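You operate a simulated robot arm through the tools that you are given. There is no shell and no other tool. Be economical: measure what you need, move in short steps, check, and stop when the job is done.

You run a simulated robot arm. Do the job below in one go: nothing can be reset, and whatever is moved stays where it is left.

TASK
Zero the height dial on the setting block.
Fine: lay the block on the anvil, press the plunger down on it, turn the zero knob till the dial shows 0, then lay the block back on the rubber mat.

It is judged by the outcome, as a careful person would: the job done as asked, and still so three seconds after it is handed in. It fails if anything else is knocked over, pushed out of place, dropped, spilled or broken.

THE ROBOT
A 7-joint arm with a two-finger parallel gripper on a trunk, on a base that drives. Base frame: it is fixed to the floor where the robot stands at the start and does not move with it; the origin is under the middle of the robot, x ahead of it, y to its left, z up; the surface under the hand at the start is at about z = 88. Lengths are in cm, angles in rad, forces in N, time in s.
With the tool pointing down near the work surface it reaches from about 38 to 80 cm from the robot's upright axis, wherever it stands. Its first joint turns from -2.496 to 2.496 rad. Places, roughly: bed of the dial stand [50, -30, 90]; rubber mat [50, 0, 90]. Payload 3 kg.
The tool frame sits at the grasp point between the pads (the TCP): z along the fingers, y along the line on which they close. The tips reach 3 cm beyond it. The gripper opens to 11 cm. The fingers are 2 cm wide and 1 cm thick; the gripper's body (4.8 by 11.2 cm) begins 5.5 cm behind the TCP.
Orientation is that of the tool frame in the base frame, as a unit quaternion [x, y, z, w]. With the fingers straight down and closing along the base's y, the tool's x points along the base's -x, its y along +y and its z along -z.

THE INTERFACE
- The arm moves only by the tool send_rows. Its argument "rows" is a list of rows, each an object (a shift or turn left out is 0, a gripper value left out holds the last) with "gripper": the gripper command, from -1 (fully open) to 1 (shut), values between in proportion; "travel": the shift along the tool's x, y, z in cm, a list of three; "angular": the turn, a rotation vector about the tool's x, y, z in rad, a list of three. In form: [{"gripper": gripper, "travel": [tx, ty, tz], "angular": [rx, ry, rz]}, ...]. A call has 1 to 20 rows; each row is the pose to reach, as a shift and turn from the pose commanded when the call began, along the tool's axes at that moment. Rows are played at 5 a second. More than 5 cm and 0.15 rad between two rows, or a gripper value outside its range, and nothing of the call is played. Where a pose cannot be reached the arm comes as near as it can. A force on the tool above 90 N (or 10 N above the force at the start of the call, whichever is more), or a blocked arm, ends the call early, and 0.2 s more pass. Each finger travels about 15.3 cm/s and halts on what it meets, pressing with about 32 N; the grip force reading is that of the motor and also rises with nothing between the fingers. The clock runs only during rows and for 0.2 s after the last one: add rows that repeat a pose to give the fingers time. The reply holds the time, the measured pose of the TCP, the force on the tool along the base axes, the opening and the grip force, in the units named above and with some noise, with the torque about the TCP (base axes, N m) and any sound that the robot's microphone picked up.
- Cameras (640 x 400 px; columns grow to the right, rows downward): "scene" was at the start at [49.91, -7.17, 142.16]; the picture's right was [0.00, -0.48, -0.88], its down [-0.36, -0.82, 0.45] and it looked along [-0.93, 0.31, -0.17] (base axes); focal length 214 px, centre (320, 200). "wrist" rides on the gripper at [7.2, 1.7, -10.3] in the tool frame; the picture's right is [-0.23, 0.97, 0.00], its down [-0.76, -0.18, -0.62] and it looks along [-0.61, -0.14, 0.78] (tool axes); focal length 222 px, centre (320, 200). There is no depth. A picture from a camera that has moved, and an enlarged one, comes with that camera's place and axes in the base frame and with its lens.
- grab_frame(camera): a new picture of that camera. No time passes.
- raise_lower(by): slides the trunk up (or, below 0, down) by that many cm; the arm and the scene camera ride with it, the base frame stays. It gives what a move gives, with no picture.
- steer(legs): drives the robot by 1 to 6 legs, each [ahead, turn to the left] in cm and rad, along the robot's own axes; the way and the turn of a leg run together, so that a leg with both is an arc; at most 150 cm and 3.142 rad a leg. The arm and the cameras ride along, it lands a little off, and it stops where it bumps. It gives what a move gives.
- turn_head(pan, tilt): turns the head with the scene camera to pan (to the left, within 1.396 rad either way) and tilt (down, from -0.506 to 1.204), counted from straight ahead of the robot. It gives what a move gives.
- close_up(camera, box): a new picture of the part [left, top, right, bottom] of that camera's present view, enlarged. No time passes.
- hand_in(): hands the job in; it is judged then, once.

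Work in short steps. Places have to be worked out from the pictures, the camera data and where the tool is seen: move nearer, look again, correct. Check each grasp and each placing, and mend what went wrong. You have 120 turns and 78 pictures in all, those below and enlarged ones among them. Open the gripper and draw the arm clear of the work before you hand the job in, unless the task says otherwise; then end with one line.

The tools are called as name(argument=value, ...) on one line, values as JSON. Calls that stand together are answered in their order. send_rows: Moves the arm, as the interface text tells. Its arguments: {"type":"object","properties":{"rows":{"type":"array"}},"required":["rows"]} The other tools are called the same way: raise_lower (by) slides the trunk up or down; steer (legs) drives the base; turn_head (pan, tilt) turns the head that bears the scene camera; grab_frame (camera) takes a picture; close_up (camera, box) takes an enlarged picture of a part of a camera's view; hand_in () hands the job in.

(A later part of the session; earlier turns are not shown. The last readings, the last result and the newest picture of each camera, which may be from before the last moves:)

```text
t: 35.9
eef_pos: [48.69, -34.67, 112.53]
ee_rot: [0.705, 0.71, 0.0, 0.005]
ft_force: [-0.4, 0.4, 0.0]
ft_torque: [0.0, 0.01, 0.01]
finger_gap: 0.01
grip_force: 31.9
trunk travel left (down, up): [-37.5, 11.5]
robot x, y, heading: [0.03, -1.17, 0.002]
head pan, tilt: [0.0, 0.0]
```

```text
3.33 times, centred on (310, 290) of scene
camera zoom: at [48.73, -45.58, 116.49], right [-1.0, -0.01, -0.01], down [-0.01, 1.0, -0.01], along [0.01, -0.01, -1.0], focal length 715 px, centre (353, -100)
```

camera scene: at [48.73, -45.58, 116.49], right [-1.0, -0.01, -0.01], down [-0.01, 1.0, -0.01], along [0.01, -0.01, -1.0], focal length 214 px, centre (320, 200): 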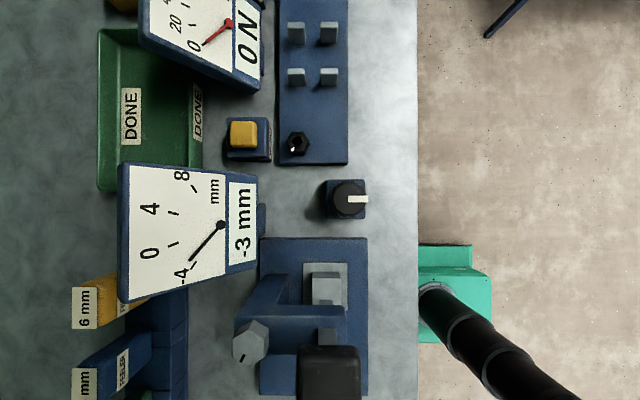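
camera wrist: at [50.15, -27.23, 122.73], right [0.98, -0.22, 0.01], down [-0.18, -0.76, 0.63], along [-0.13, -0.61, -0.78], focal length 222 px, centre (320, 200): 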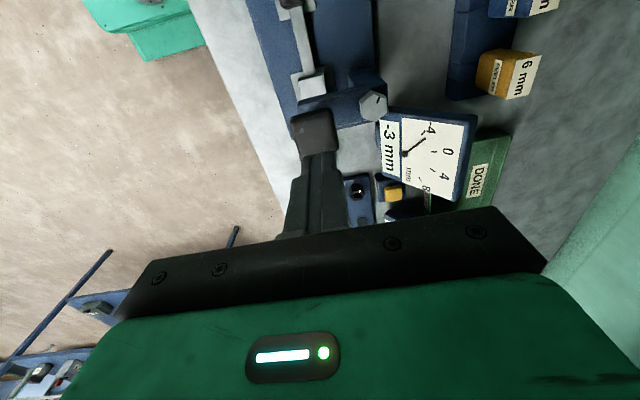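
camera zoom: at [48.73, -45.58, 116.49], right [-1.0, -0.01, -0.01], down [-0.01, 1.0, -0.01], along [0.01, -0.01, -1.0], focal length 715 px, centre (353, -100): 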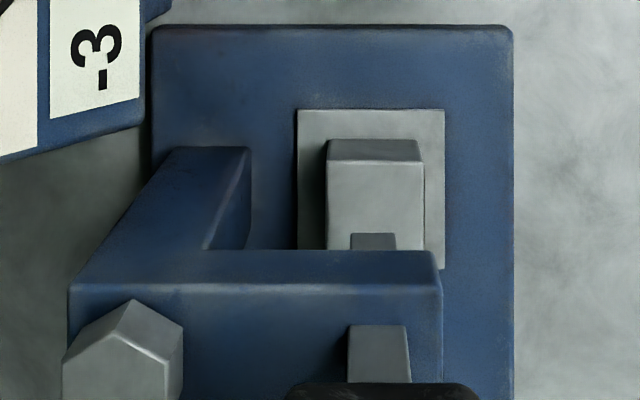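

Its pointer shows toward −x; the knob is ≈3.9 cm across, top z≈93.5 (the yellow button is RESET, for another station). I move above the knob with fingers opened to 7 cm and look down between them.

send_rows(rows=[{"travel": [-3.7, -0.9, 0.5]}, {"travel": [-7.4, -1.8, 1.5], "gripper": -0.27}, {"travel": [-11.2, -2.7, 3], "gripper": -0.27}, {"travel": [-11.2, -2.7, 6], "gripper": -0.27}, {"travel": [-11.2, -2.7, 6], "gripper": -0.27}])

turn_head(pan=0.0, tilt=0.75)

grab_frame(camera="scene")

grab_frame(camera="wrist")

```text
t: 37.1
eef_pos: [45.96, -45.81, 106.59]
ee_rot: [0.705, 0.709, -0.001, 0.006]
ft_force: [-0.2, 0.2, 0.0]
ft_torque: [0.02, 0.0, 0.01]
finger_gap: 6.98
grip_force: 0.0
trunk travel left (down, up): [-37.5, 11.5]
robot x, y, heading: [0.07, -1.18, -0.003]
head pan, tilt: [0.0, 0.0]
```

```text
t: 38.2
eef_pos: [45.84, -45.64, 106.67]
ee_rot: [0.705, 0.71, 0.0, 0.006]
ft_force: [0.7, 0.2, 0.0]
ft_torque: [0.03, -0.02, 0.01]
finger_gap: 7.01
grip_force: 0.1
trunk travel left (down, up): [-37.5, 11.5]
robot x, y, heading: [0.08, -1.52, 0.002]
head pan, tilt: [0.0, 0.75]
```

```text
39 pictures are left
camera scene: at [45.94, -49.85, 111.23], right [-1.0, -0.01, -0.01], down [-0.01, 0.74, 0.68], along [0.0, 0.68, -0.74], focal length 214 px, centre (320, 200)
```

scene: 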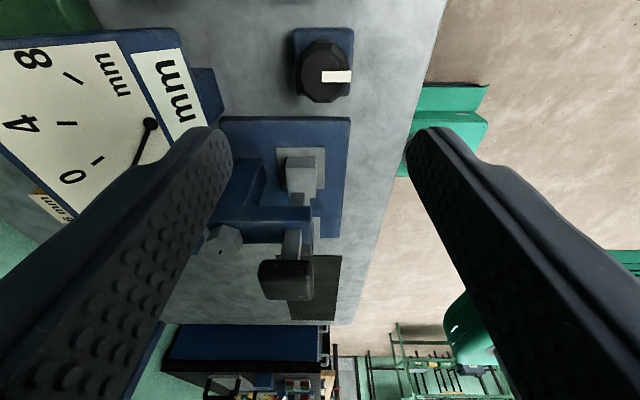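

```text
38 pictures are left
camera wrist: at [47.43, -38.31, 116.8], right [0.98, -0.22, 0.01], down [-0.18, -0.76, 0.63], along [-0.13, -0.61, -0.78], focal length 222 px, centre (320, 200)
```

wrist: 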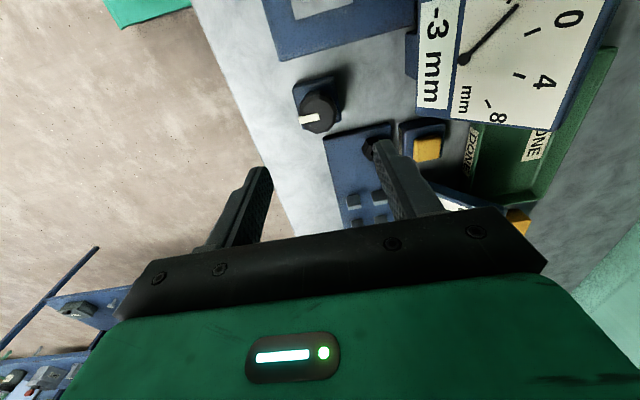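

Knob centre ≈[45.8, −45.8], top z≈92–93. I descend to tips just above that height and look again.

send_rows(rows=[{"travel": [0, 0, 4]}, {"travel": [0, 0, 8]}, {"travel": [0, 0, 10.6]}, {"travel": [0, 0, 10.6]}])

turn_head(pan=0.0, tilt=0.95)

grab_frame(camera="scene")

grab_frame(camera="wrist")

```text
t: 39.2
eef_pos: [46.02, -45.94, 96.06]
ee_rot: [0.704, 0.71, 0.001, 0.005]
ft_force: [-0.2, -0.3, 0.0]
ft_torque: [0.02, 0.04, 0.01]
finger_gap: 6.96
grip_force: 0.1
trunk travel left (down, up): [-37.5, 11.5]
robot x, y, heading: [0.29, -1.65, -0.001]
head pan, tilt: [0.0, 0.75]
```

```text
t: 40.0
eef_pos: [46.04, -45.94, 95.91]
ee_rot: [0.705, 0.71, 0.0, 0.005]
ft_force: [-0.5, 0.6, 0.1]
ft_torque: [-0.02, 0.01, -0.02]
finger_gap: 7.0
grip_force: 0.0
trunk travel left (down, up): [-37.5, 11.5]
robot x, y, heading: [-0.33, -1.9, 0.0]
head pan, tilt: [0.0, 0.949]
```

```text
37 pictures are left
camera scene: at [46.03, -48.53, 101.58], right [-1.0, -0.01, -0.01], down [-0.01, 0.59, 0.81], along [0.0, 0.81, -0.59], focal length 214 px, centre (320, 200)
```

scene: 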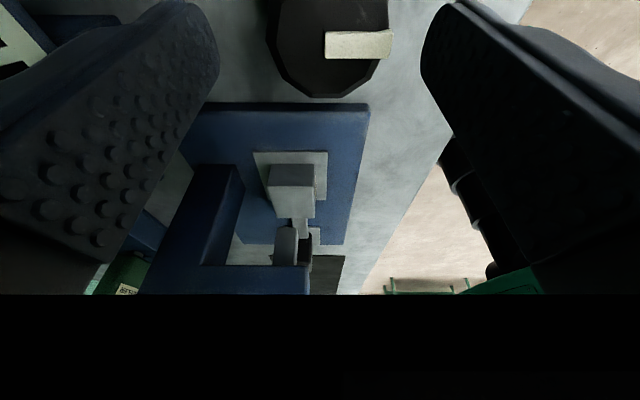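

```text
36 pictures are left
camera wrist: at [47.55, -38.55, 106.15], right [0.98, -0.22, 0.01], down [-0.18, -0.76, 0.63], along [-0.13, -0.61, -0.78], focal length 222 px, centre (320, 200)
```

wrist: 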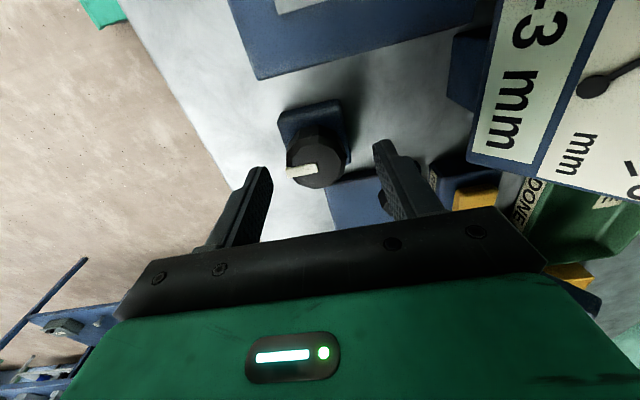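

Knob is centred (offset ≈0.15 cm in x), top ≈92.9. I go down 1.45 cm and close on it.

send_rows(rows=[{"travel": [0.1, -0.15, 0.7]}, {"travel": [0.1, -0.15, 1.45]}, {"travel": [0.1, -0.15, 1.45], "gripper": 0.2}, {"travel": [0.1, -0.15, 1.45], "gripper": 1}, {"travel": [0.1, -0.15, 1.45], "gripper": 1}, {"travel": [0.1, -0.15, 1.45], "gripper": 1}])

grab_frame(camera="wrist")

```text
t: 41.4
eef_pos: [45.74, -45.85, 94.67]
ee_rot: [0.705, 0.709, 0.0, 0.006]
ft_force: [-18.0, -1.0, -5.8]
ft_torque: [-0.49, 0.8, 0.03]
finger_gap: 4.12
grip_force: 45.4
trunk travel left (down, up): [-37.5, 11.5]
robot x, y, heading: [-0.18, -1.54, 0.001]
head pan, tilt: [0.0, 0.949]
```

```text
35 pictures are left
camera wrist: at [47.31, -38.51, 104.87], right [0.98, -0.22, 0.01], down [-0.18, -0.76, 0.63], along [-0.13, -0.61, -0.78], focal length 222 px, centre (320, 200)
```

wrist: 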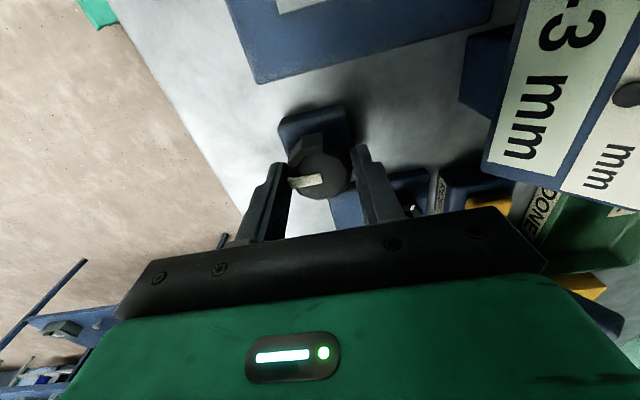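

The grip holds with some side force (knob slightly more toward −x). I shift 0.15 cm to relieve it and try a small twist of 0.3 rad.

send_rows(rows=[{"travel": [0, -0.15, 0]}, {"travel": [0, -0.15, 0], "angular": [0, 0, 0.1]}, {"travel": [0, -0.15, 0], "angular": [0, 0, 0.2]}, {"travel": [0, -0.15, 0], "angular": [0, 0, 0.3]}, {"travel": [0, -0.15, 0], "angular": [0, 0, 0.3]}])

grab_frame(camera="wrist")

```text
t: 42.5
eef_pos: [45.67, -45.89, 94.66]
ee_rot: [0.803, 0.596, 0.002, 0.006]
ft_force: [-6.4, 2.9, 0.2]
ft_torque: [-0.49, 0.61, 0.02]
finger_gap: 4.12
grip_force: 45.1
trunk travel left (down, up): [-37.5, 11.5]
robot x, y, heading: [-0.1, -1.57, 0.006]
head pan, tilt: [0.0, 0.949]
```

```text
34 pictures are left
camera wrist: at [49.35, -39.31, 104.9], right [0.87, -0.5, 0.01], down [-0.4, -0.67, 0.62], along [-0.3, -0.55, -0.78], focal length 222 px, centre (320, 200)
```

wrist: 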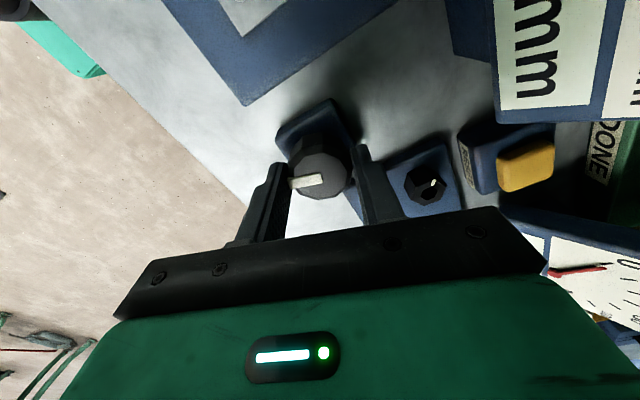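

The knob turned with the gripper. I swing the scene camera aside (staying high) to read the dial.

turn_head(pan=1.0, tilt=0.6)

grab_frame(camera="scene")

```text
t: 43.8
eef_pos: [45.7, -45.96, 94.71]
ee_rot: [0.803, 0.596, 0.001, 0.007]
ft_force: [-4.6, 3.9, 2.3]
ft_torque: [0.39, 0.09, 0.01]
finger_gap: 4.14
grip_force: 45.3
trunk travel left (down, up): [-37.5, 11.5]
robot x, y, heading: [0.14, -1.53, -0.002]
head pan, tilt: [1.0, 0.6]
```

```text
33 pictures are left
camera scene: at [51.26, -53.2, 102.89], right [-0.51, 0.15, -0.85], down [-0.22, 0.93, 0.3], along [0.83, 0.34, -0.44], focal length 214 px, centre (320, 200)
```

scene: 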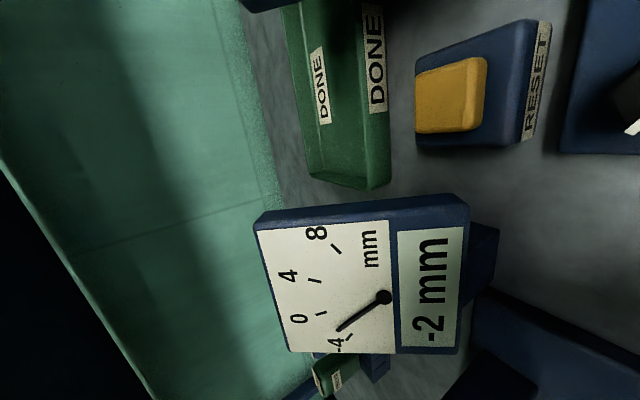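

Clockwise is right: the dial went to −2 mm. I turn a further 0.3 rad and read again.

send_rows(rows=[{"angular": [0, 0, 0.1]}, {"angular": [0, 0, 0.2]}, {"angular": [0, 0, 0.3]}, {"angular": [0, 0, 0.3]}])

grab_frame(camera="scene")

```text
t: 44.8
eef_pos: [45.72, -45.81, 94.61]
ee_rot: [0.883, 0.469, 0.003, 0.006]
ft_force: [-4.4, -0.9, -2.4]
ft_torque: [-0.64, 0.34, 0.01]
finger_gap: 4.13
grip_force: 44.2
trunk travel left (down, up): [-37.5, 11.5]
robot x, y, heading: [0.19, -1.24, 0.003]
head pan, tilt: [1.0, 0.6]
```

```text
32 pictures are left
camera scene: at [48.8, -54.52, 102.88], right [-0.44, 0.3, -0.85], down [0.07, 0.95, 0.3], along [0.9, 0.08, -0.44], focal length 214 px, centre (320, 200)
```

scene: 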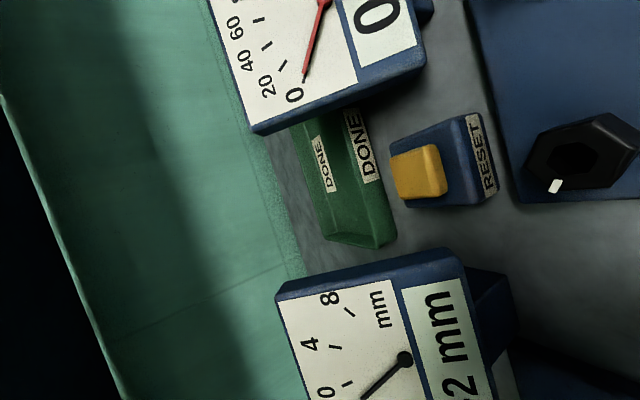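

Still rounds to −2. I turn 0.4 rad more and swing the camera to keep the dial in view.

send_rows(rows=[{"angular": [0, 0, 0.1]}, {"angular": [0, 0, 0.2]}, {"angular": [0, 0, 0.3]}, {"angular": [0, 0, 0.4]}, {"angular": [0, 0, 0.4]}])

turn_head(pan=1.1, tilt=1.1)

grab_frame(camera="scene")

```text
t: 46.0
eef_pos: [45.81, -45.91, 94.72]
ee_rot: [0.959, 0.285, 0.003, 0.005]
ft_force: [-2.6, -1.3, 3.4]
ft_torque: [-0.37, 0.65, 0.02]
finger_gap: 4.12
grip_force: 44.5
trunk travel left (down, up): [-37.5, 11.5]
robot x, y, heading: [-0.21, -1.58, -0.003]
head pan, tilt: [1.0, 0.6]
```

```text
t: 47.0
eef_pos: [45.75, -45.88, 94.78]
ee_rot: [0.959, 0.285, 0.003, 0.005]
ft_force: [-3.7, -2.2, 4.5]
ft_torque: [0.1, -0.02, -0.01]
finger_gap: 4.13
grip_force: 45.0
trunk travel left (down, up): [-37.5, 11.5]
robot x, y, heading: [0.05, -1.36, 0.0]
head pan, tilt: [1.1, 1.1]
```

```text
31 pictures are left
camera scene: at [47.39, -51.39, 104.75], right [-0.24, 0.37, -0.9], down [-0.06, 0.92, 0.4], along [0.97, 0.15, -0.2], focal length 214 px, centre (320, 200)
```

scene: 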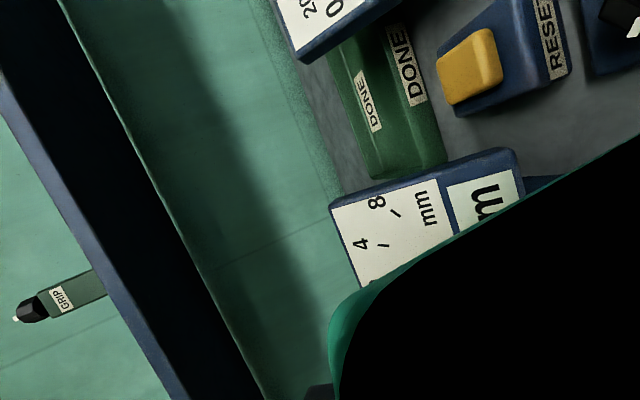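

The gripper body hides the dial; I try a lower camera angle.

turn_head(pan=0.85, tilt=0.75)

grab_frame(camera="scene")

```text
t: 47.8
eef_pos: [45.71, -45.87, 94.71]
ee_rot: [0.958, 0.285, 0.004, 0.006]
ft_force: [-1.9, -2.5, 5.4]
ft_torque: [-0.01, 0.11, 0.02]
finger_gap: 4.1
grip_force: 44.4
trunk travel left (down, up): [-37.5, 11.5]
robot x, y, heading: [0.18, -1.66, 0.004]
head pan, tilt: [0.85, 0.75]
```

```text
30 pictures are left
camera scene: at [45.6, -53.3, 102.15], right [-0.35, 0.55, -0.76], down [0.33, 0.83, 0.45], along [0.88, -0.09, -0.47], focal length 214 px, centre (320, 200)
```

scene: 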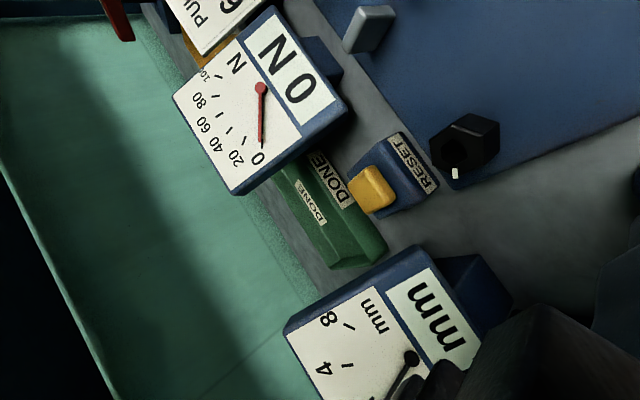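

I release, lift clear and turn back to the starting yaw, from which the wrist camera reads the dial.

send_rows(rows=[{"gripper": -0.2}, {"gripper": -0.2}, {"travel": [0, 0, -1.5]}, {"travel": [0, 0, -3]}, {"travel": [0, 0, -3], "angular": [0, 0, -0.14]}, {"travel": [0, 0, -3], "angular": [0, 0, -0.28]}, {"travel": [0, 0, -3], "angular": [0, 0, -0.42]}, {"travel": [0, 0, -3], "angular": [0, 0, -0.56]}, {"travel": [0, 0, -3], "angular": [0, 0, -0.7]}, {"travel": [0, 0, -3], "angular": [0, 0, -0.84]}, {"travel": [0, 0, -3], "angular": [0, 0, -0.98]}, {"travel": [0, 0, -3], "angular": [0, 0, -1.12]}, {"travel": [0, 0, -3], "angular": [0, 0, -1.2]}, {"travel": [0, 0, -3], "angular": [0, 0, -1.2]}])

grab_frame(camera="wrist")

```text
t: 50.8
eef_pos: [45.77, -45.8, 97.63]
ee_rot: [0.63, 0.776, -0.001, 0.006]
ft_force: [0.5, -0.3, 0.6]
ft_torque: [0.03, 0.02, 0.02]
finger_gap: 6.61
grip_force: 0.1
trunk travel left (down, up): [-37.5, 11.5]
robot x, y, heading: [0.38, -1.56, 0.0]
head pan, tilt: [0.85, 0.75]
```

```text
29 pictures are left
camera wrist: at [45.85, -38.31, 107.87], right [1.0, -0.02, 0.01], down [-0.02, -0.78, 0.63], along [-0.01, -0.63, -0.78], focal length 222 px, centre (320, 200)
```

wrist: 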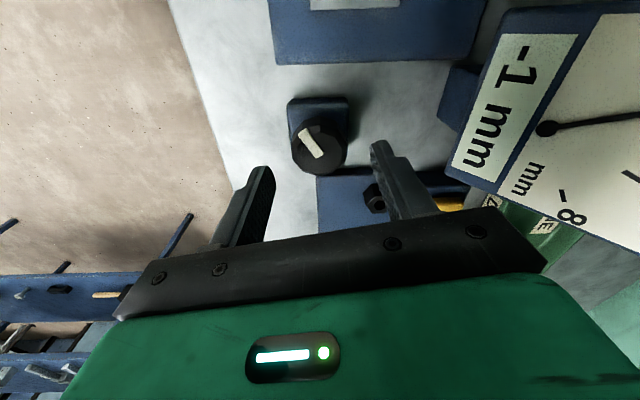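

The dial now reads −1 mm after ≈1.0 rad. I read the needle more precisely.

turn_head(pan=1.0, tilt=0.45)

grab_frame(camera="scene")

```text
t: 51.6
eef_pos: [45.75, -45.81, 97.68]
ee_rot: [0.63, 0.776, 0.0, 0.006]
ft_force: [0.0, -0.4, 0.3]
ft_torque: [-0.02, 0.01, 0.0]
finger_gap: 6.6
grip_force: 0.0
trunk travel left (down, up): [-37.5, 11.5]
robot x, y, heading: [0.12, -1.59, 0.002]
head pan, tilt: [1.0, 0.45]
```

```text
28 pictures are left
camera scene: at [54.74, -50.91, 105.72], right [-0.52, -0.12, -0.85], down [-0.55, 0.81, 0.22], along [0.66, 0.58, -0.48], focal length 214 px, centre (320, 200)
```

scene: 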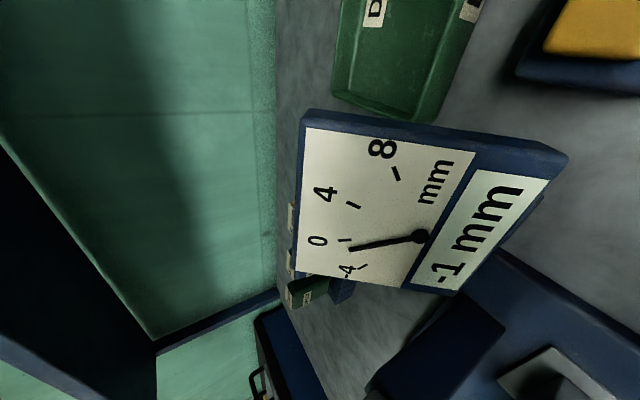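

Needle ≈ −1.3 mm; rate ≈1.9 mm/rad. I regrip and turn 0.45 rad more, then read.

send_rows(rows=[{"travel": [0, 0, 1.5]}, {"travel": [0, 0, 3.0]}, {"travel": [0, 0, 3.0], "gripper": 0.2}, {"travel": [0, 0, 3.0], "gripper": 1}, {"travel": [0, 0, 3.0], "gripper": 1}, {"travel": [0, 0, 3.0], "gripper": 1}, {"travel": [0, 0, 3.0], "angular": [0, 0, 0.12]}, {"travel": [0, 0, 3.0], "angular": [0, 0, 0.24]}, {"travel": [0, 0, 3.0], "angular": [0, 0, 0.36]}, {"travel": [0, 0, 3.0], "angular": [0, 0, 0.45]}, {"travel": [0, 0, 3.0], "angular": [0, 0, 0.45]}])

grab_frame(camera="scene")

```text
t: 54.0
eef_pos: [45.64, -45.94, 94.65]
ee_rot: [0.788, 0.615, 0.002, 0.006]
ft_force: [-5.3, -6.7, -9.6]
ft_torque: [-1.3, 0.38, 0.02]
finger_gap: 4.13
grip_force: 45.1
trunk travel left (down, up): [-37.5, 11.5]
robot x, y, heading: [-0.23, -0.99, 0.001]
head pan, tilt: [1.0, 0.45]
```

```text
27 pictures are left
camera scene: at [51.57, -54.38, 102.63], right [-0.52, 0.12, -0.85], down [-0.14, 0.96, 0.23], along [0.84, 0.24, -0.48], focal length 214 px, centre (320, 200)
```

scene: 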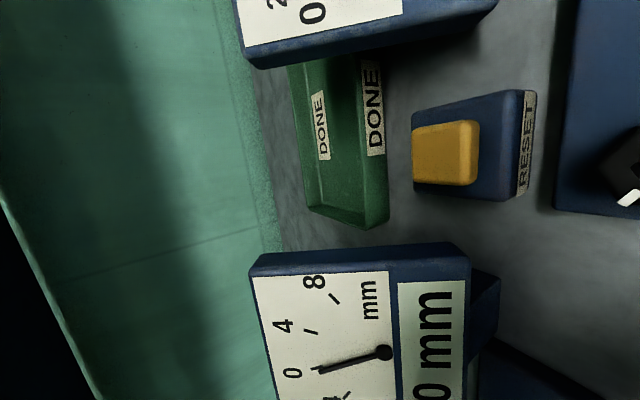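

The dial reads 0 mm. I enlarge to see how central the needle is.

turn_head(pan=1.0, tilt=0.65)

close_up(camera="scene", box=[230, 180, 510, 370])

```text
t: 54.7
eef_pos: [45.72, -45.88, 94.72]
ee_rot: [0.788, 0.616, 0.002, 0.006]
ft_force: [-5.8, -8.8, -11.2]
ft_torque: [-0.52, 0.32, 0.03]
finger_gap: 4.12
grip_force: 45.3
trunk travel left (down, up): [-37.5, 11.5]
robot x, y, heading: [-0.07, -0.98, -0.002]
head pan, tilt: [1.0, 0.649]
```

```text
2.11 times, centred on (370, 275) of scene
camera zoom: at [51.59, -52.55, 102.89], right [-0.52, 0.12, -0.85], down [-0.3, 0.9, 0.32], along [0.8, 0.42, -0.43], focal length 452 px, centre (215, 42)
```

zoom: 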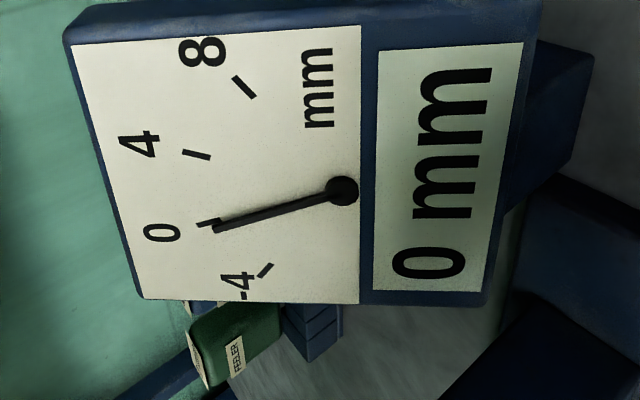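

Needle is about −0.3 mm low of the 0 tick; I add 0.15 rad and recheck.

send_rows(rows=[{"angular": [0, 0, 0.08]}, {"angular": [0, 0, 0.15]}, {"angular": [0, 0, 0.15]}])

close_up(camera="scene", box=[230, 200, 510, 390])

```text
t: 55.5
eef_pos: [45.73, -45.87, 94.68]
ee_rot: [0.832, 0.555, 0.002, 0.005]
ft_force: [-9.7, -8.7, -14.7]
ft_torque: [-0.33, 0.41, -0.02]
finger_gap: 4.11
grip_force: 44.9
trunk travel left (down, up): [-37.5, 11.5]
robot x, y, heading: [0.0, -1.64, -0.003]
head pan, tilt: [1.0, 0.649]
```

```text
2.11 times, centred on (370, 295) of scene
camera zoom: at [50.51, -53.35, 102.88], right [-0.49, 0.2, -0.85], down [-0.17, 0.93, 0.32], along [0.85, 0.3, -0.42], focal length 452 px, centre (215, 0)
```

zoom: 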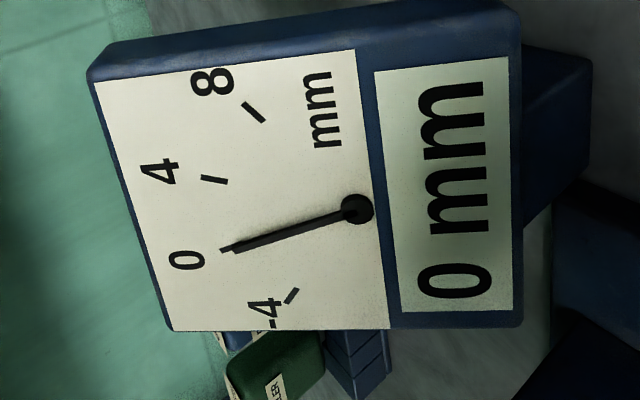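

The needle covers the 0 tick. I release the knob, lift clear and read once more.

send_rows(rows=[{"gripper": 0.0}, {"gripper": -0.2}, {"gripper": -0.2}, {"travel": [0, 0, -2]}, {"travel": [0, 0, -5]}, {"travel": [0, 0, -9]}, {"travel": [0, 0, -13]}, {"travel": [0, 0, -13]}])

grab_frame(camera="scene")

grab_frame(camera="wrist")

```text
t: 57.3
eef_pos: [45.53, -45.85, 107.72]
ee_rot: [0.831, 0.556, 0.002, 0.006]
ft_force: [0.1, -0.1, -0.2]
ft_torque: [-0.03, 0.0, -0.01]
finger_gap: 6.59
grip_force: 0.0
trunk travel left (down, up): [-37.5, 11.5]
robot x, y, heading: [0.25, -1.53, 0.001]
head pan, tilt: [1.0, 0.649]
```

```text
24 pictures are left
camera scene: at [50.36, -53.22, 115.99], right [-0.49, 0.2, -0.85], down [-0.17, 0.93, 0.32], along [0.85, 0.3, -0.42], focal length 214 px, centre (320, 200)
```

scene: 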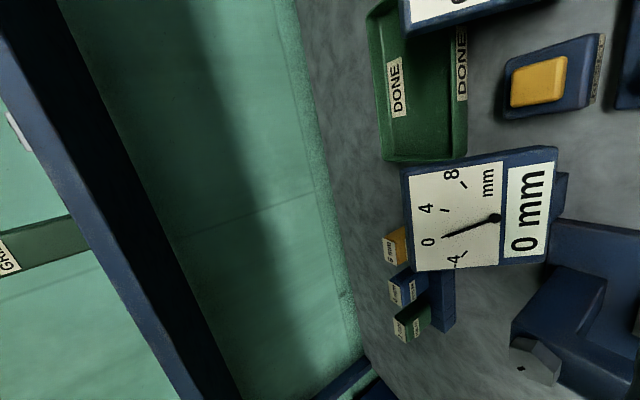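

```text
23 pictures are left
camera wrist: at [49.8, -39.65, 117.94], right [0.81, -0.58, 0.01], down [-0.46, -0.63, 0.62], along [-0.36, -0.51, -0.78], focal length 222 px, centre (320, 200)
```

wrist: 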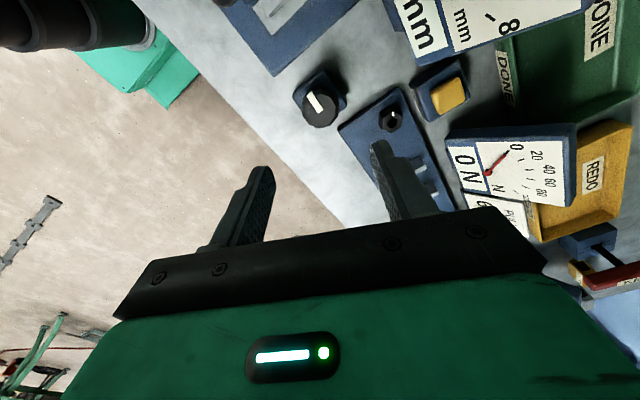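

The dial holds at 0. To free the block without dragging the plunger over it, I'll lift the plunger by its cap. I move above the cap, squaring the yaw.

send_rows(rows=[{"travel": [0, 0, -1.5], "angular": [0, 0, -0.1]}, {"travel": [3.8, -0.7, -1.5], "angular": [0, 0, -0.2]}, {"travel": [7.6, -1.3, -1.5], "angular": [0, 0, -0.3]}, {"travel": [11.47, -2.0, -1.5], "angular": [0, 0, -0.397]}, {"travel": [11.47, -2.0, -1.5], "angular": [0, 0, -0.397], "gripper": -0.3}])

turn_head(pan=0.0, tilt=0.75)

grab_frame(camera="scene")

grab_frame(camera="wrist")

```text
t: 58.5
eef_pos: [48.18, -34.47, 109.21]
ee_rot: [0.705, 0.709, 0.0, 0.006]
ft_force: [0.3, 0.0, -0.3]
ft_torque: [0.01, -0.01, 0.0]
finger_gap: 7.14
grip_force: 0.1
trunk travel left (down, up): [-37.5, 11.5]
robot x, y, heading: [0.15, -1.39, 0.001]
head pan, tilt: [1.0, 0.649]
```

```text
t: 59.8
eef_pos: [48.24, -34.53, 109.24]
ee_rot: [0.706, 0.708, 0.001, 0.005]
ft_force: [-1.1, 1.2, -0.6]
ft_torque: [-0.01, 0.0, -0.01]
finger_gap: 7.16
grip_force: 0.2
trunk travel left (down, up): [-37.5, 11.5]
robot x, y, heading: [0.22, -1.42, 0.001]
head pan, tilt: [0.0, 0.75]
```

```text
22 pictures are left
camera scene: at [48.29, -38.69, 113.84], right [-1.0, 0.0, -0.01], down [-0.01, 0.74, 0.68], along [0.0, 0.68, -0.74], focal length 214 px, centre (320, 200)
```

scene: 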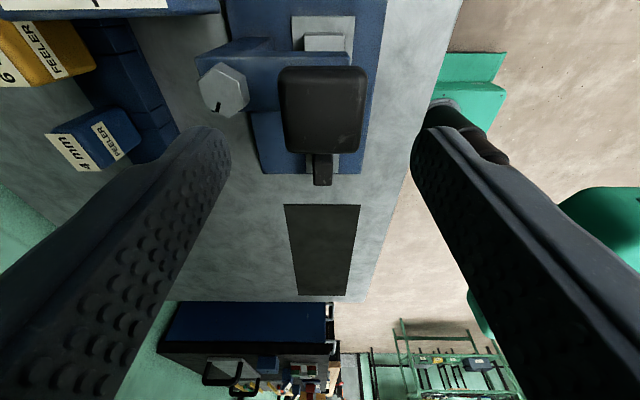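

```text
21 pictures are left
camera wrist: at [49.81, -27.15, 119.41], right [0.97, -0.22, 0.01], down [-0.18, -0.76, 0.63], along [-0.13, -0.61, -0.78], focal length 222 px, centre (320, 200)
```

wrist: 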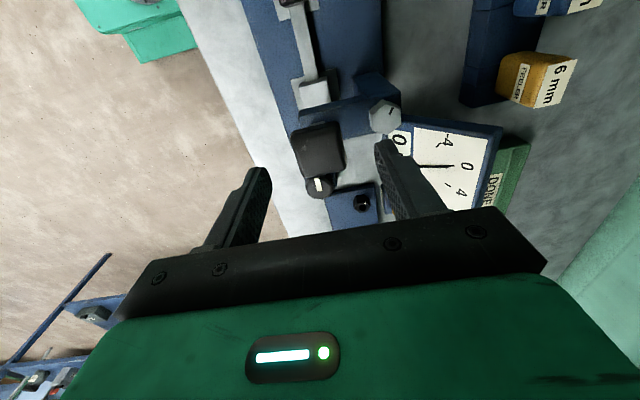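

Cap centre [48.1, −34.5], ≈4.4 cm wide; the hex bolt is close on the +x side, so I use a 5.6 cm gap and descend to just above cap level, then check clearances.

send_rows(rows=[{"travel": [0, -0.1, 1.5], "gripper": -0.02}, {"travel": [0, -0.1, 3], "gripper": -0.02}, {"travel": [0, -0.1, 4.0], "gripper": -0.02}, {"travel": [0, -0.1, 4.0], "gripper": -0.02}])

grab_frame(camera="scene")

close_up(camera="wrist", box=[220, 60, 440, 220])

```text
t: 60.8
eef_pos: [48.06, -34.58, 105.25]
ee_rot: [0.706, 0.708, 0.001, 0.006]
ft_force: [0.3, -0.3, -0.4]
ft_torque: [-0.01, 0.01, -0.01]
finger_gap: 5.6
grip_force: 0.0
trunk travel left (down, up): [-37.5, 11.5]
robot x, y, heading: [0.34, -1.46, 0.001]
head pan, tilt: [0.0, 0.75]
```

```text
20 pictures are left
camera scene: at [48.16, -38.63, 109.78], right [-1.0, 0.0, -0.01], down [-0.01, 0.74, 0.68], along [0.0, 0.68, -0.74], focal length 214 px, centre (320, 200)
```

scene: 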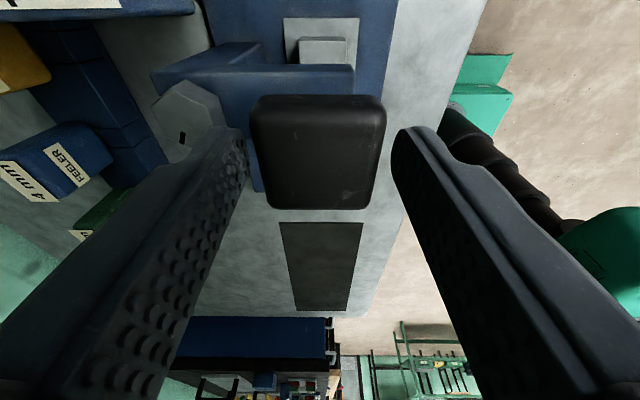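

```text
2.50 times, centred on (330, 140) of wrist
camera zoom: at [49.69, -27.1, 115.35], right [0.97, -0.22, 0.01], down [-0.18, -0.76, 0.63], along [-0.13, -0.61, -0.78], focal length 555 px, centre (295, 350)
```

zoom: 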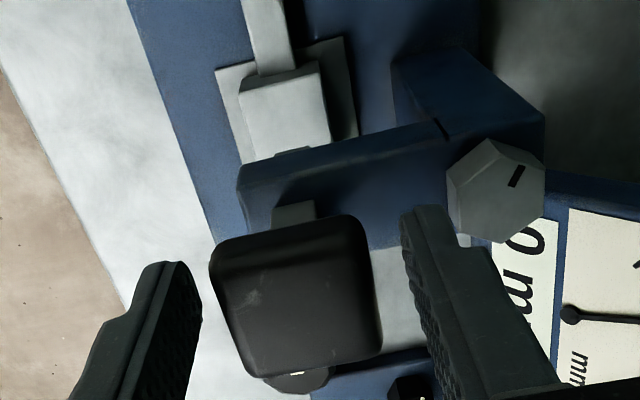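

The +x finger would pass tightly between cap and hex bolt. Safer: raise, turn the hand back 90° so the fingers straddle the cap along y, where it is free on both sides.

send_rows(rows=[{"travel": [0, 0, -4]}, {"travel": [0, 0, -5], "angular": [0, 0, -0.1428], "gripper": -0.35}, {"travel": [0, 0, -5], "angular": [0, 0, -0.2856]}, {"travel": [0, 0, -5], "angular": [0, 0, -0.4284]}, {"travel": [0, 0, -5], "angular": [0, 0, -0.5712]}, {"travel": [0, 0, -5], "angular": [0, 0, -0.714]}, {"travel": [0, 0, -5], "angular": [0, 0, -0.8568]}, {"travel": [0, 0, -5], "angular": [0, 0, -0.9996]}, {"travel": [0, 0, -5], "angular": [0, 0, -1.1424]}, {"travel": [0, 0, -5], "angular": [0, 0, -1.2852]}, {"travel": [0, 0, -5], "angular": [0, 0, -1.428]}, {"travel": [0, 0, -5], "angular": [0, 0, -1.5708]}, {"travel": [0, 0, -2], "angular": [0, 0, -1.5708]}, {"travel": [0, 0, 0.2], "angular": [0, 0, -1.5708]}, {"travel": [0, 0, 0.2], "angular": [0, 0, -1.5708]}])

grab_frame(camera="scene")

```text
t: 64.0
eef_pos: [48.1, -34.51, 104.84]
ee_rot: [-0.002, 1.0, -0.003, 0.006]
ft_force: [0.1, 0.4, -0.5]
ft_torque: [0.0, 0.02, 0.0]
finger_gap: 7.46
grip_force: 0.2
trunk travel left (down, up): [-37.5, 11.5]
robot x, y, heading: [-0.18, -1.26, 0.001]
head pan, tilt: [0.0, 0.75]
```

```text
18 pictures are left
camera scene: at [52.31, -34.5, 109.53], right [0.0, -1.0, 0.01], down [-0.74, 0.0, 0.68], along [-0.68, -0.01, -0.74], focal length 214 px, centre (320, 200)
```

scene: 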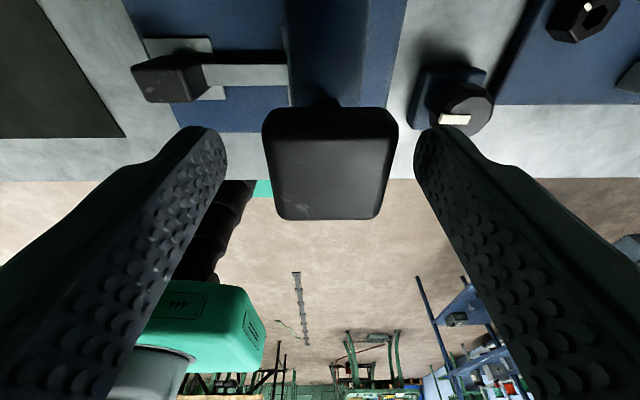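

Cap centre is ≈0.35 cm further toward −y. I shift, go down 2 cm and close on the cap.

send_rows(rows=[{"travel": [0, -0.35, 0]}, {"travel": [0, -0.35, 1]}, {"travel": [0, -0.35, 2.0]}, {"travel": [0, -0.35, 2.0], "gripper": 0.2}, {"travel": [0, -0.35, 2.0], "gripper": 1}, {"travel": [0, -0.35, 2.0], "gripper": 1}])

```text
t: 65.4
eef_pos: [48.14, -34.89, 102.84]
ee_rot: [-0.003, 1.0, -0.004, 0.004]
ft_force: [-0.6, -3.0, -0.6]
ft_torque: [0.56, -0.23, 0.38]
finger_gap: 3.71
grip_force: 44.7
trunk travel left (down, up): [-37.5, 11.5]
robot x, y, heading: [-0.14, -1.35, -0.001]
head pan, tilt: [0.0, 0.75]
```

The cap is gripped (3.7 cm). I lift it 2 cm slowly.

send_rows(rows=[{"travel": [0, 0, -0.5]}, {"travel": [0, 0, -1.0]}, {"travel": [0, 0, -1.5]}, {"travel": [0, 0, -2.0]}, {"travel": [0, 0, -2.0]}])

grab_frame(camera="scene")

```text
t: 66.4
eef_pos: [47.93, -34.86, 104.52]
ee_rot: [-0.002, 1.0, -0.002, 0.001]
ft_force: [18.6, -16.2, -20.4]
ft_torque: [-0.15, 0.54, 0.41]
finger_gap: 3.79
grip_force: 45.1
trunk travel left (down, up): [-37.5, 11.5]
robot x, y, heading: [0.31, -1.46, 0.0]
head pan, tilt: [0.0, 0.75]
stopped in row 5: the force on the tool passed its limit at 96 N (the readings are from after the stop); the commanded pose is now the measured one
```

```text
17 pictures are left
camera scene: at [52.12, -34.8, 109.13], right [0.0, -1.0, 0.0], down [-0.73, 0.0, 0.68], along [-0.68, 0.0, -0.73], focal length 214 px, centre (320, 200)
```

scene: 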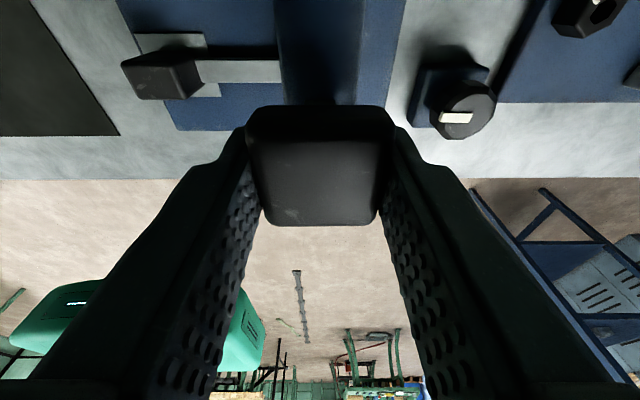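

The plunger reached its upper stop (≈1.7 cm up). I open the fingers and rise, then look at the stand and block.

send_rows(rows=[{"travel": [0, 0, 0.15]}, {"travel": [0, 0, 0.15], "gripper": 0.0}, {"travel": [0, 0, 0.15], "gripper": -0.35}, {"travel": [0, 0, 0.15], "gripper": -0.35}, {"travel": [0, 0, -3]}, {"travel": [0, 0, -6]}, {"travel": [0, 0, -8]}, {"travel": [0, 0, -8]}])

turn_head(pan=-0.1, tilt=0.15)

grab_frame(camera="scene")

```text
t: 68.2
eef_pos: [47.72, -34.61, 112.51]
ee_rot: [-0.002, 1.0, -0.001, -0.001]
ft_force: [0.4, 0.3, -0.1]
ft_torque: [0.01, -0.01, -0.02]
finger_gap: 7.43
grip_force: 0.0
trunk travel left (down, up): [-37.5, 11.5]
robot x, y, heading: [-0.08, -1.33, 0.0]
head pan, tilt: [0.0, 0.75]
```

```text
t: 69.2
eef_pos: [47.79, -34.64, 112.44]
ee_rot: [-0.002, 1.0, -0.001, -0.001]
ft_force: [0.0, 0.0, 0.7]
ft_torque: [-0.01, 0.04, -0.04]
finger_gap: 7.42
grip_force: 0.0
trunk travel left (down, up): [-37.5, 11.5]
robot x, y, heading: [-0.06, -1.29, 0.002]
head pan, tilt: [-0.099, 0.15]
```

```text
16 pictures are left
camera scene: at [57.39, -35.51, 116.07], right [0.0, -0.99, 0.1], down [-0.99, 0.01, 0.15], along [-0.15, -0.1, -0.98], focal length 214 px, centre (320, 200)
```

scene: 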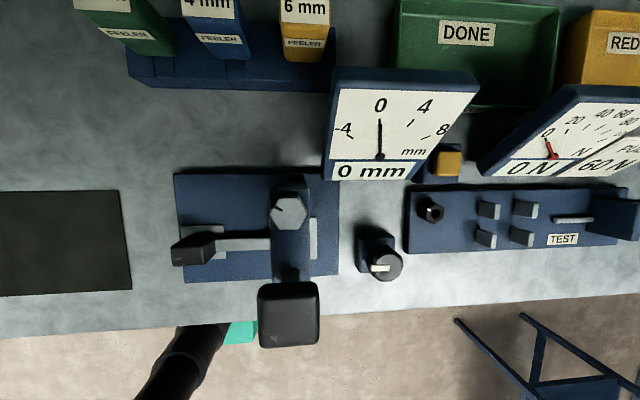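

The dial keeps 0 mm with the plunger raised, and the block sits undisturbed. I move back to the leaned pose above the handle: first yaw and translate.

send_rows(rows=[{"travel": [0, 1.5, 0], "angular": [0, 0, 0.1428]}, {"travel": [0, 3, 0], "angular": [0, 0, 0.2856]}, {"travel": [0, 4.5, 0], "angular": [0, 0, 0.4284]}, {"travel": [0, 6, 0], "angular": [0, 0, 0.5712]}, {"travel": [-0.1, 7.5, 0], "angular": [0, 0, 0.714]}, {"travel": [-0.1, 9, 0], "angular": [0, 0, 0.8568]}, {"travel": [-0.2, 10.5, 0], "angular": [0, 0, 0.9996]}, {"travel": [-0.2, 12, 0], "angular": [0, 0, 1.1424]}, {"travel": [-0.3, 13.5, 0.5], "angular": [0, 0, 1.2852]}, {"travel": [-0.3, 15, 1], "angular": [0, 0, 1.428]}, {"travel": [-0.35, 17.1, 2], "angular": [0, 0, 1.5708]}, {"travel": [-0.35, 17.1, 5.2], "angular": [0, 0, 1.5708]}, {"travel": [-0.35, 17.1, 5.2], "angular": [0, 0, 1.5708]}])

send_rows(rows=[{"angular": [0, -0.12, 0]}, {"angular": [0, -0.24, 0]}, {"angular": [0, -0.36, 0]}, {"angular": [0, -0.36, 0]}])

turn_head(pan=0.0, tilt=0.5)

grab_frame(camera="scene")

```text
t: 72.0
eef_pos: [48.11, -17.42, 107.33]
ee_rot: [0.706, 0.708, 0.0, 0.001]
ft_force: [-0.7, -0.4, -0.1]
ft_torque: [-0.03, 0.02, 0.0]
finger_gap: 7.42
grip_force: 0.0
trunk travel left (down, up): [-37.5, 11.5]
robot x, y, heading: [-0.27, -1.37, -0.006]
head pan, tilt: [-0.099, 0.15]
```

```text
t: 73.0
eef_pos: [48.13, -17.45, 107.4]
ee_rot: [0.694, 0.697, -0.126, 0.128]
ft_force: [-0.6, -0.1, -0.2]
ft_torque: [-0.03, 0.02, -0.03]
finger_gap: 7.44
grip_force: 0.1
trunk travel left (down, up): [-37.5, 11.5]
robot x, y, heading: [-0.22, -1.49, -0.002]
head pan, tilt: [-0.099, 0.15]
```

```text
t: 73.8
eef_pos: [48.19, -17.42, 107.3]
ee_rot: [0.695, 0.696, -0.127, 0.128]
ft_force: [0.0, 0.1, -1.0]
ft_torque: [0.01, -0.02, 0.0]
finger_gap: 7.42
grip_force: 0.1
trunk travel left (down, up): [-37.5, 11.5]
robot x, y, heading: [0.07, -1.43, -0.006]
head pan, tilt: [0.0, 0.499]
```

```text
15 pictures are left
camera scene: at [48.13, -22.13, 113.09], right [-1.0, 0.0, 0.0], down [0.0, 0.99, 0.14], along [0.0, 0.14, -0.99], focal length 214 px, centre (320, 200)
```

scene: 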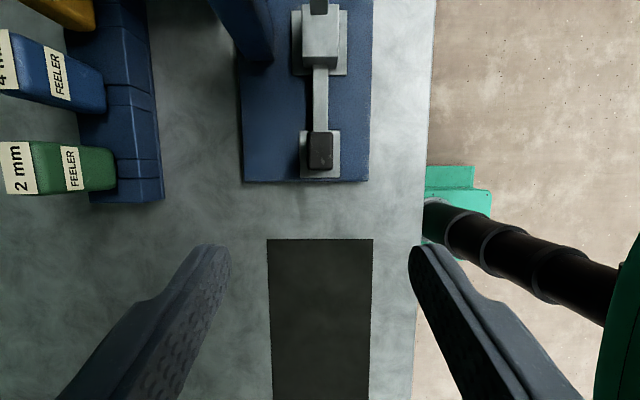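

Handle at [48.1, −24.0] as left. I descend along the tool axis and grip it.

send_rows(rows=[{"travel": [-0.1, 0, 4]}, {"travel": [-0.2, 0, 8]}, {"travel": [-0.28, 0, 12]}, {"travel": [-0.28, 0, 14]}, {"travel": [-0.28, 0, 15.1]}, {"travel": [-0.28, 0, 15.1], "gripper": 0.3}, {"travel": [-0.28, 0, 15.1], "gripper": 1}, {"travel": [-0.28, 0, 15.1], "gripper": 1}, {"travel": [-0.28, 0, 15.1], "gripper": 1}])

grab_frame(camera="scene")

```text
t: 75.8
eef_pos: [48.14, -23.23, 93.24]
ee_rot: [0.694, 0.697, -0.127, 0.127]
ft_force: [-0.8, -0.3, -0.2]
ft_torque: [-0.15, 0.05, -0.07]
finger_gap: 2.39
grip_force: 31.9
trunk travel left (down, up): [-37.5, 11.5]
robot x, y, heading: [0.19, -1.23, 0.002]
head pan, tilt: [0.0, 0.499]
```

```text
14 pictures are left
camera scene: at [48.24, -27.82, 99.02], right [-1.0, 0.0, 0.0], down [0.0, 0.99, 0.14], along [0.0, 0.14, -0.99], focal length 214 px, centre (320, 200)
```

scene: 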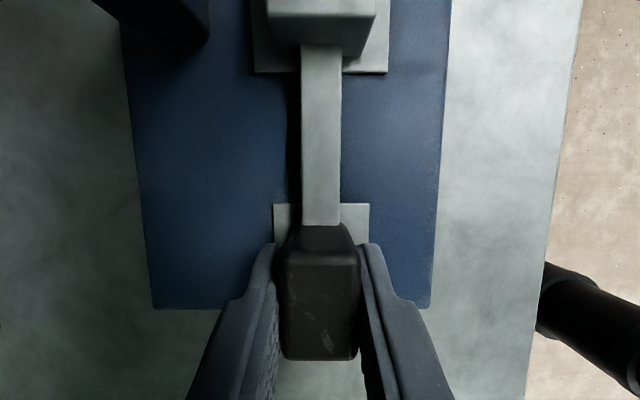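

Gripped. I lift 0.6 cm, slide straight out along +y from under the plunger, then rise.

send_rows(rows=[{"travel": [-0.1, 0, -0.28]}, {"travel": [-0.21, 0, -0.56]}, {"travel": [1.66, 0, -1.26]}, {"travel": [4.47, 0, -2.32]}, {"travel": [7.28, 0, -3.38]}, {"travel": [9.8, 0, -5.6]}, {"travel": [9.8, 0, -5.6]}])

grab_frame(camera="scene")

```text
t: 77.4
eef_pos: [47.84, -11.93, 95.03]
ee_rot: [0.695, 0.697, -0.127, 0.127]
ft_force: [0.1, -0.3, -2.4]
ft_torque: [0.19, 0.0, 0.02]
finger_gap: 2.36
grip_force: 32.1
trunk travel left (down, up): [-37.5, 11.5]
robot x, y, heading: [0.07, -1.31, -0.002]
head pan, tilt: [0.0, 0.499]
```

```text
13 pictures are left
camera scene: at [47.94, -16.58, 100.81], right [-1.0, 0.0, 0.0], down [0.0, 0.99, 0.14], along [0.0, 0.14, -0.99], focal length 214 px, centre (320, 200)
```

scene: 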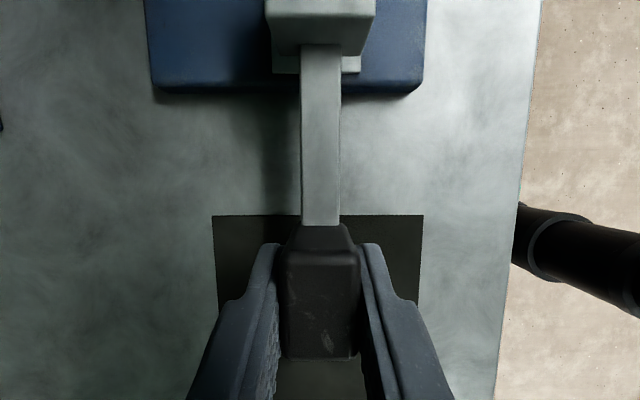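

Free of the stand and held level. I carry it back over the mat to its original place, bottom ≈2 cm above the mat.

send_rows(rows=[{"travel": [4, 0, -1.5]}, {"travel": [8, 0, -3.0]}, {"travel": [12, 0, -4.4]}, {"travel": [16, 0, -5.5]}, {"travel": [18.93, 0, -6.05]}, {"travel": [18.93, 0, -6.05]}])

grab_frame(camera="scene")

```text
t: 78.8
eef_pos: [47.89, 8.14, 93.97]
ee_rot: [0.694, 0.697, -0.127, 0.127]
ft_force: [-0.3, -0.1, -2.2]
ft_torque: [0.15, -0.01, 0.01]
finger_gap: 2.36
grip_force: 32.0
trunk travel left (down, up): [-37.5, 11.5]
robot x, y, heading: [0.29, -1.36, -0.006]
head pan, tilt: [0.0, 0.499]
```

```text
12 pictures are left
camera scene: at [48.0, 3.45, 99.81], right [-1.0, 0.0, 0.0], down [0.0, 0.99, 0.14], along [0.0, 0.14, -0.99], focal length 214 px, centre (320, 200)
```

scene: 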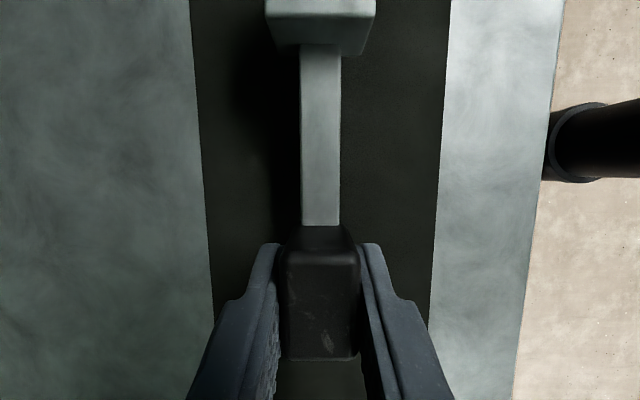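

Over its original spot. I lower gently to the mat.

send_rows(rows=[{"travel": [0.25, 0, 0.7]}, {"travel": [0.5, 0, 1.35]}, {"travel": [0.6, 0, 1.6]}, {"travel": [0.66, 0, 1.76]}, {"travel": [0.66, 0, 1.76]}])

```text
t: 80.0
eef_pos: [48.06, 7.86, 92.19]
ee_rot: [0.695, 0.697, -0.127, 0.127]
ft_force: [0.5, -0.2, -2.8]
ft_torque: [0.12, 0.01, -0.01]
finger_gap: 2.4
grip_force: 32.0
trunk travel left (down, up): [-37.5, 11.5]
robot x, y, heading: [-0.03, -1.35, 0.001]
head pan, tilt: [0.0, 0.499]
```

No contact yet; a little further.

send_rows(rows=[{"travel": [0.03, 0, 0.08]}, {"travel": [0.06, 0, 0.16]}, {"travel": [0.08, 0, 0.22]}, {"travel": [0.08, 0, 0.22]}])

```text
t: 81.0
eef_pos: [47.87, 7.95, 91.97]
ee_rot: [0.694, 0.697, -0.126, 0.128]
ft_force: [-0.6, -0.2, -2.3]
ft_torque: [0.18, 0.01, 0.03]
finger_gap: 2.39
grip_force: 31.7
trunk travel left (down, up): [-37.5, 11.5]
robot x, y, heading: [-0.14, -1.62, -0.001]
head pan, tilt: [0.0, 0.499]
```

Still hanging; I go down in finer steps until contact.

send_rows(rows=[{"travel": [0.03, 0, 0.08]}, {"travel": [0.06, 0, 0.16]}, {"travel": [0.06, 0, 0.16]}])

```text
t: 81.8
eef_pos: [47.94, 7.88, 91.64]
ee_rot: [0.694, 0.697, -0.127, 0.127]
ft_force: [0.3, 0.4, -1.7]
ft_torque: [0.16, 0.0, -0.02]
finger_gap: 2.38
grip_force: 31.8
trunk travel left (down, up): [-37.5, 11.5]
robot x, y, heading: [0.09, -1.02, 0.004]
head pan, tilt: [0.0, 0.499]
```

send_rows(rows=[{"travel": [0.035, 0, 0.09]}, {"travel": [0.07, 0, 0.18]}, {"travel": [0.07, 0, 0.18]}])

```text
t: 82.6
eef_pos: [47.97, 7.76, 91.62]
ee_rot: [0.695, 0.697, -0.127, 0.128]
ft_force: [2.1, -1.6, 12.4]
ft_torque: [-0.85, 0.08, -0.01]
finger_gap: 2.38
grip_force: 31.7
trunk travel left (down, up): [-37.5, 11.5]
robot x, y, heading: [0.1, -1.63, 0.002]
head pan, tilt: [0.0, 0.499]
```

Contact with the mat (12 N). I release and look before withdrawing.

send_rows(rows=[{"travel": [-0.02, 0, -0.06], "gripper": 1}, {"travel": [-0.02, 0, -0.06], "gripper": 0.5}, {"travel": [-0.02, 0, -0.06], "gripper": 0.0}, {"travel": [-0.02, 0, -0.06], "gripper": 0.0}])

grab_frame(camera="scene")

```text
t: 83.6
eef_pos: [47.93, 7.93, 91.65]
ee_rot: [0.694, 0.697, -0.127, 0.126]
ft_force: [0.7, 0.3, 0.3]
ft_torque: [-0.01, 0.03, 0.0]
finger_gap: 5.48
grip_force: 0.1
trunk travel left (down, up): [-37.5, 11.5]
robot x, y, heading: [0.19, -1.58, -0.004]
head pan, tilt: [0.0, 0.499]
```

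```text
11 pictures are left
camera scene: at [48.02, 3.34, 97.35], right [-1.0, 0.0, 0.0], down [0.0, 0.99, 0.14], along [0.0, 0.14, -0.99], focal length 214 px, centre (320, 200)
```

scene: 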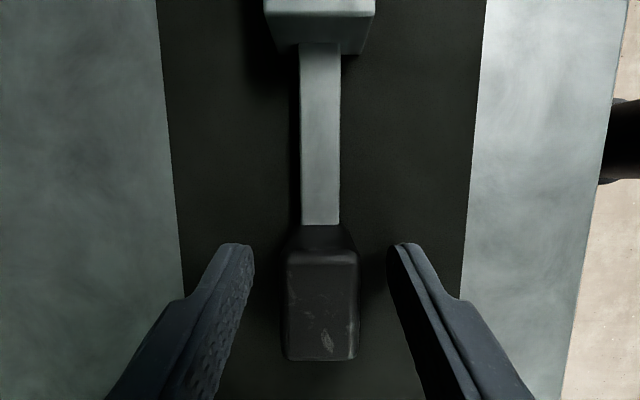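

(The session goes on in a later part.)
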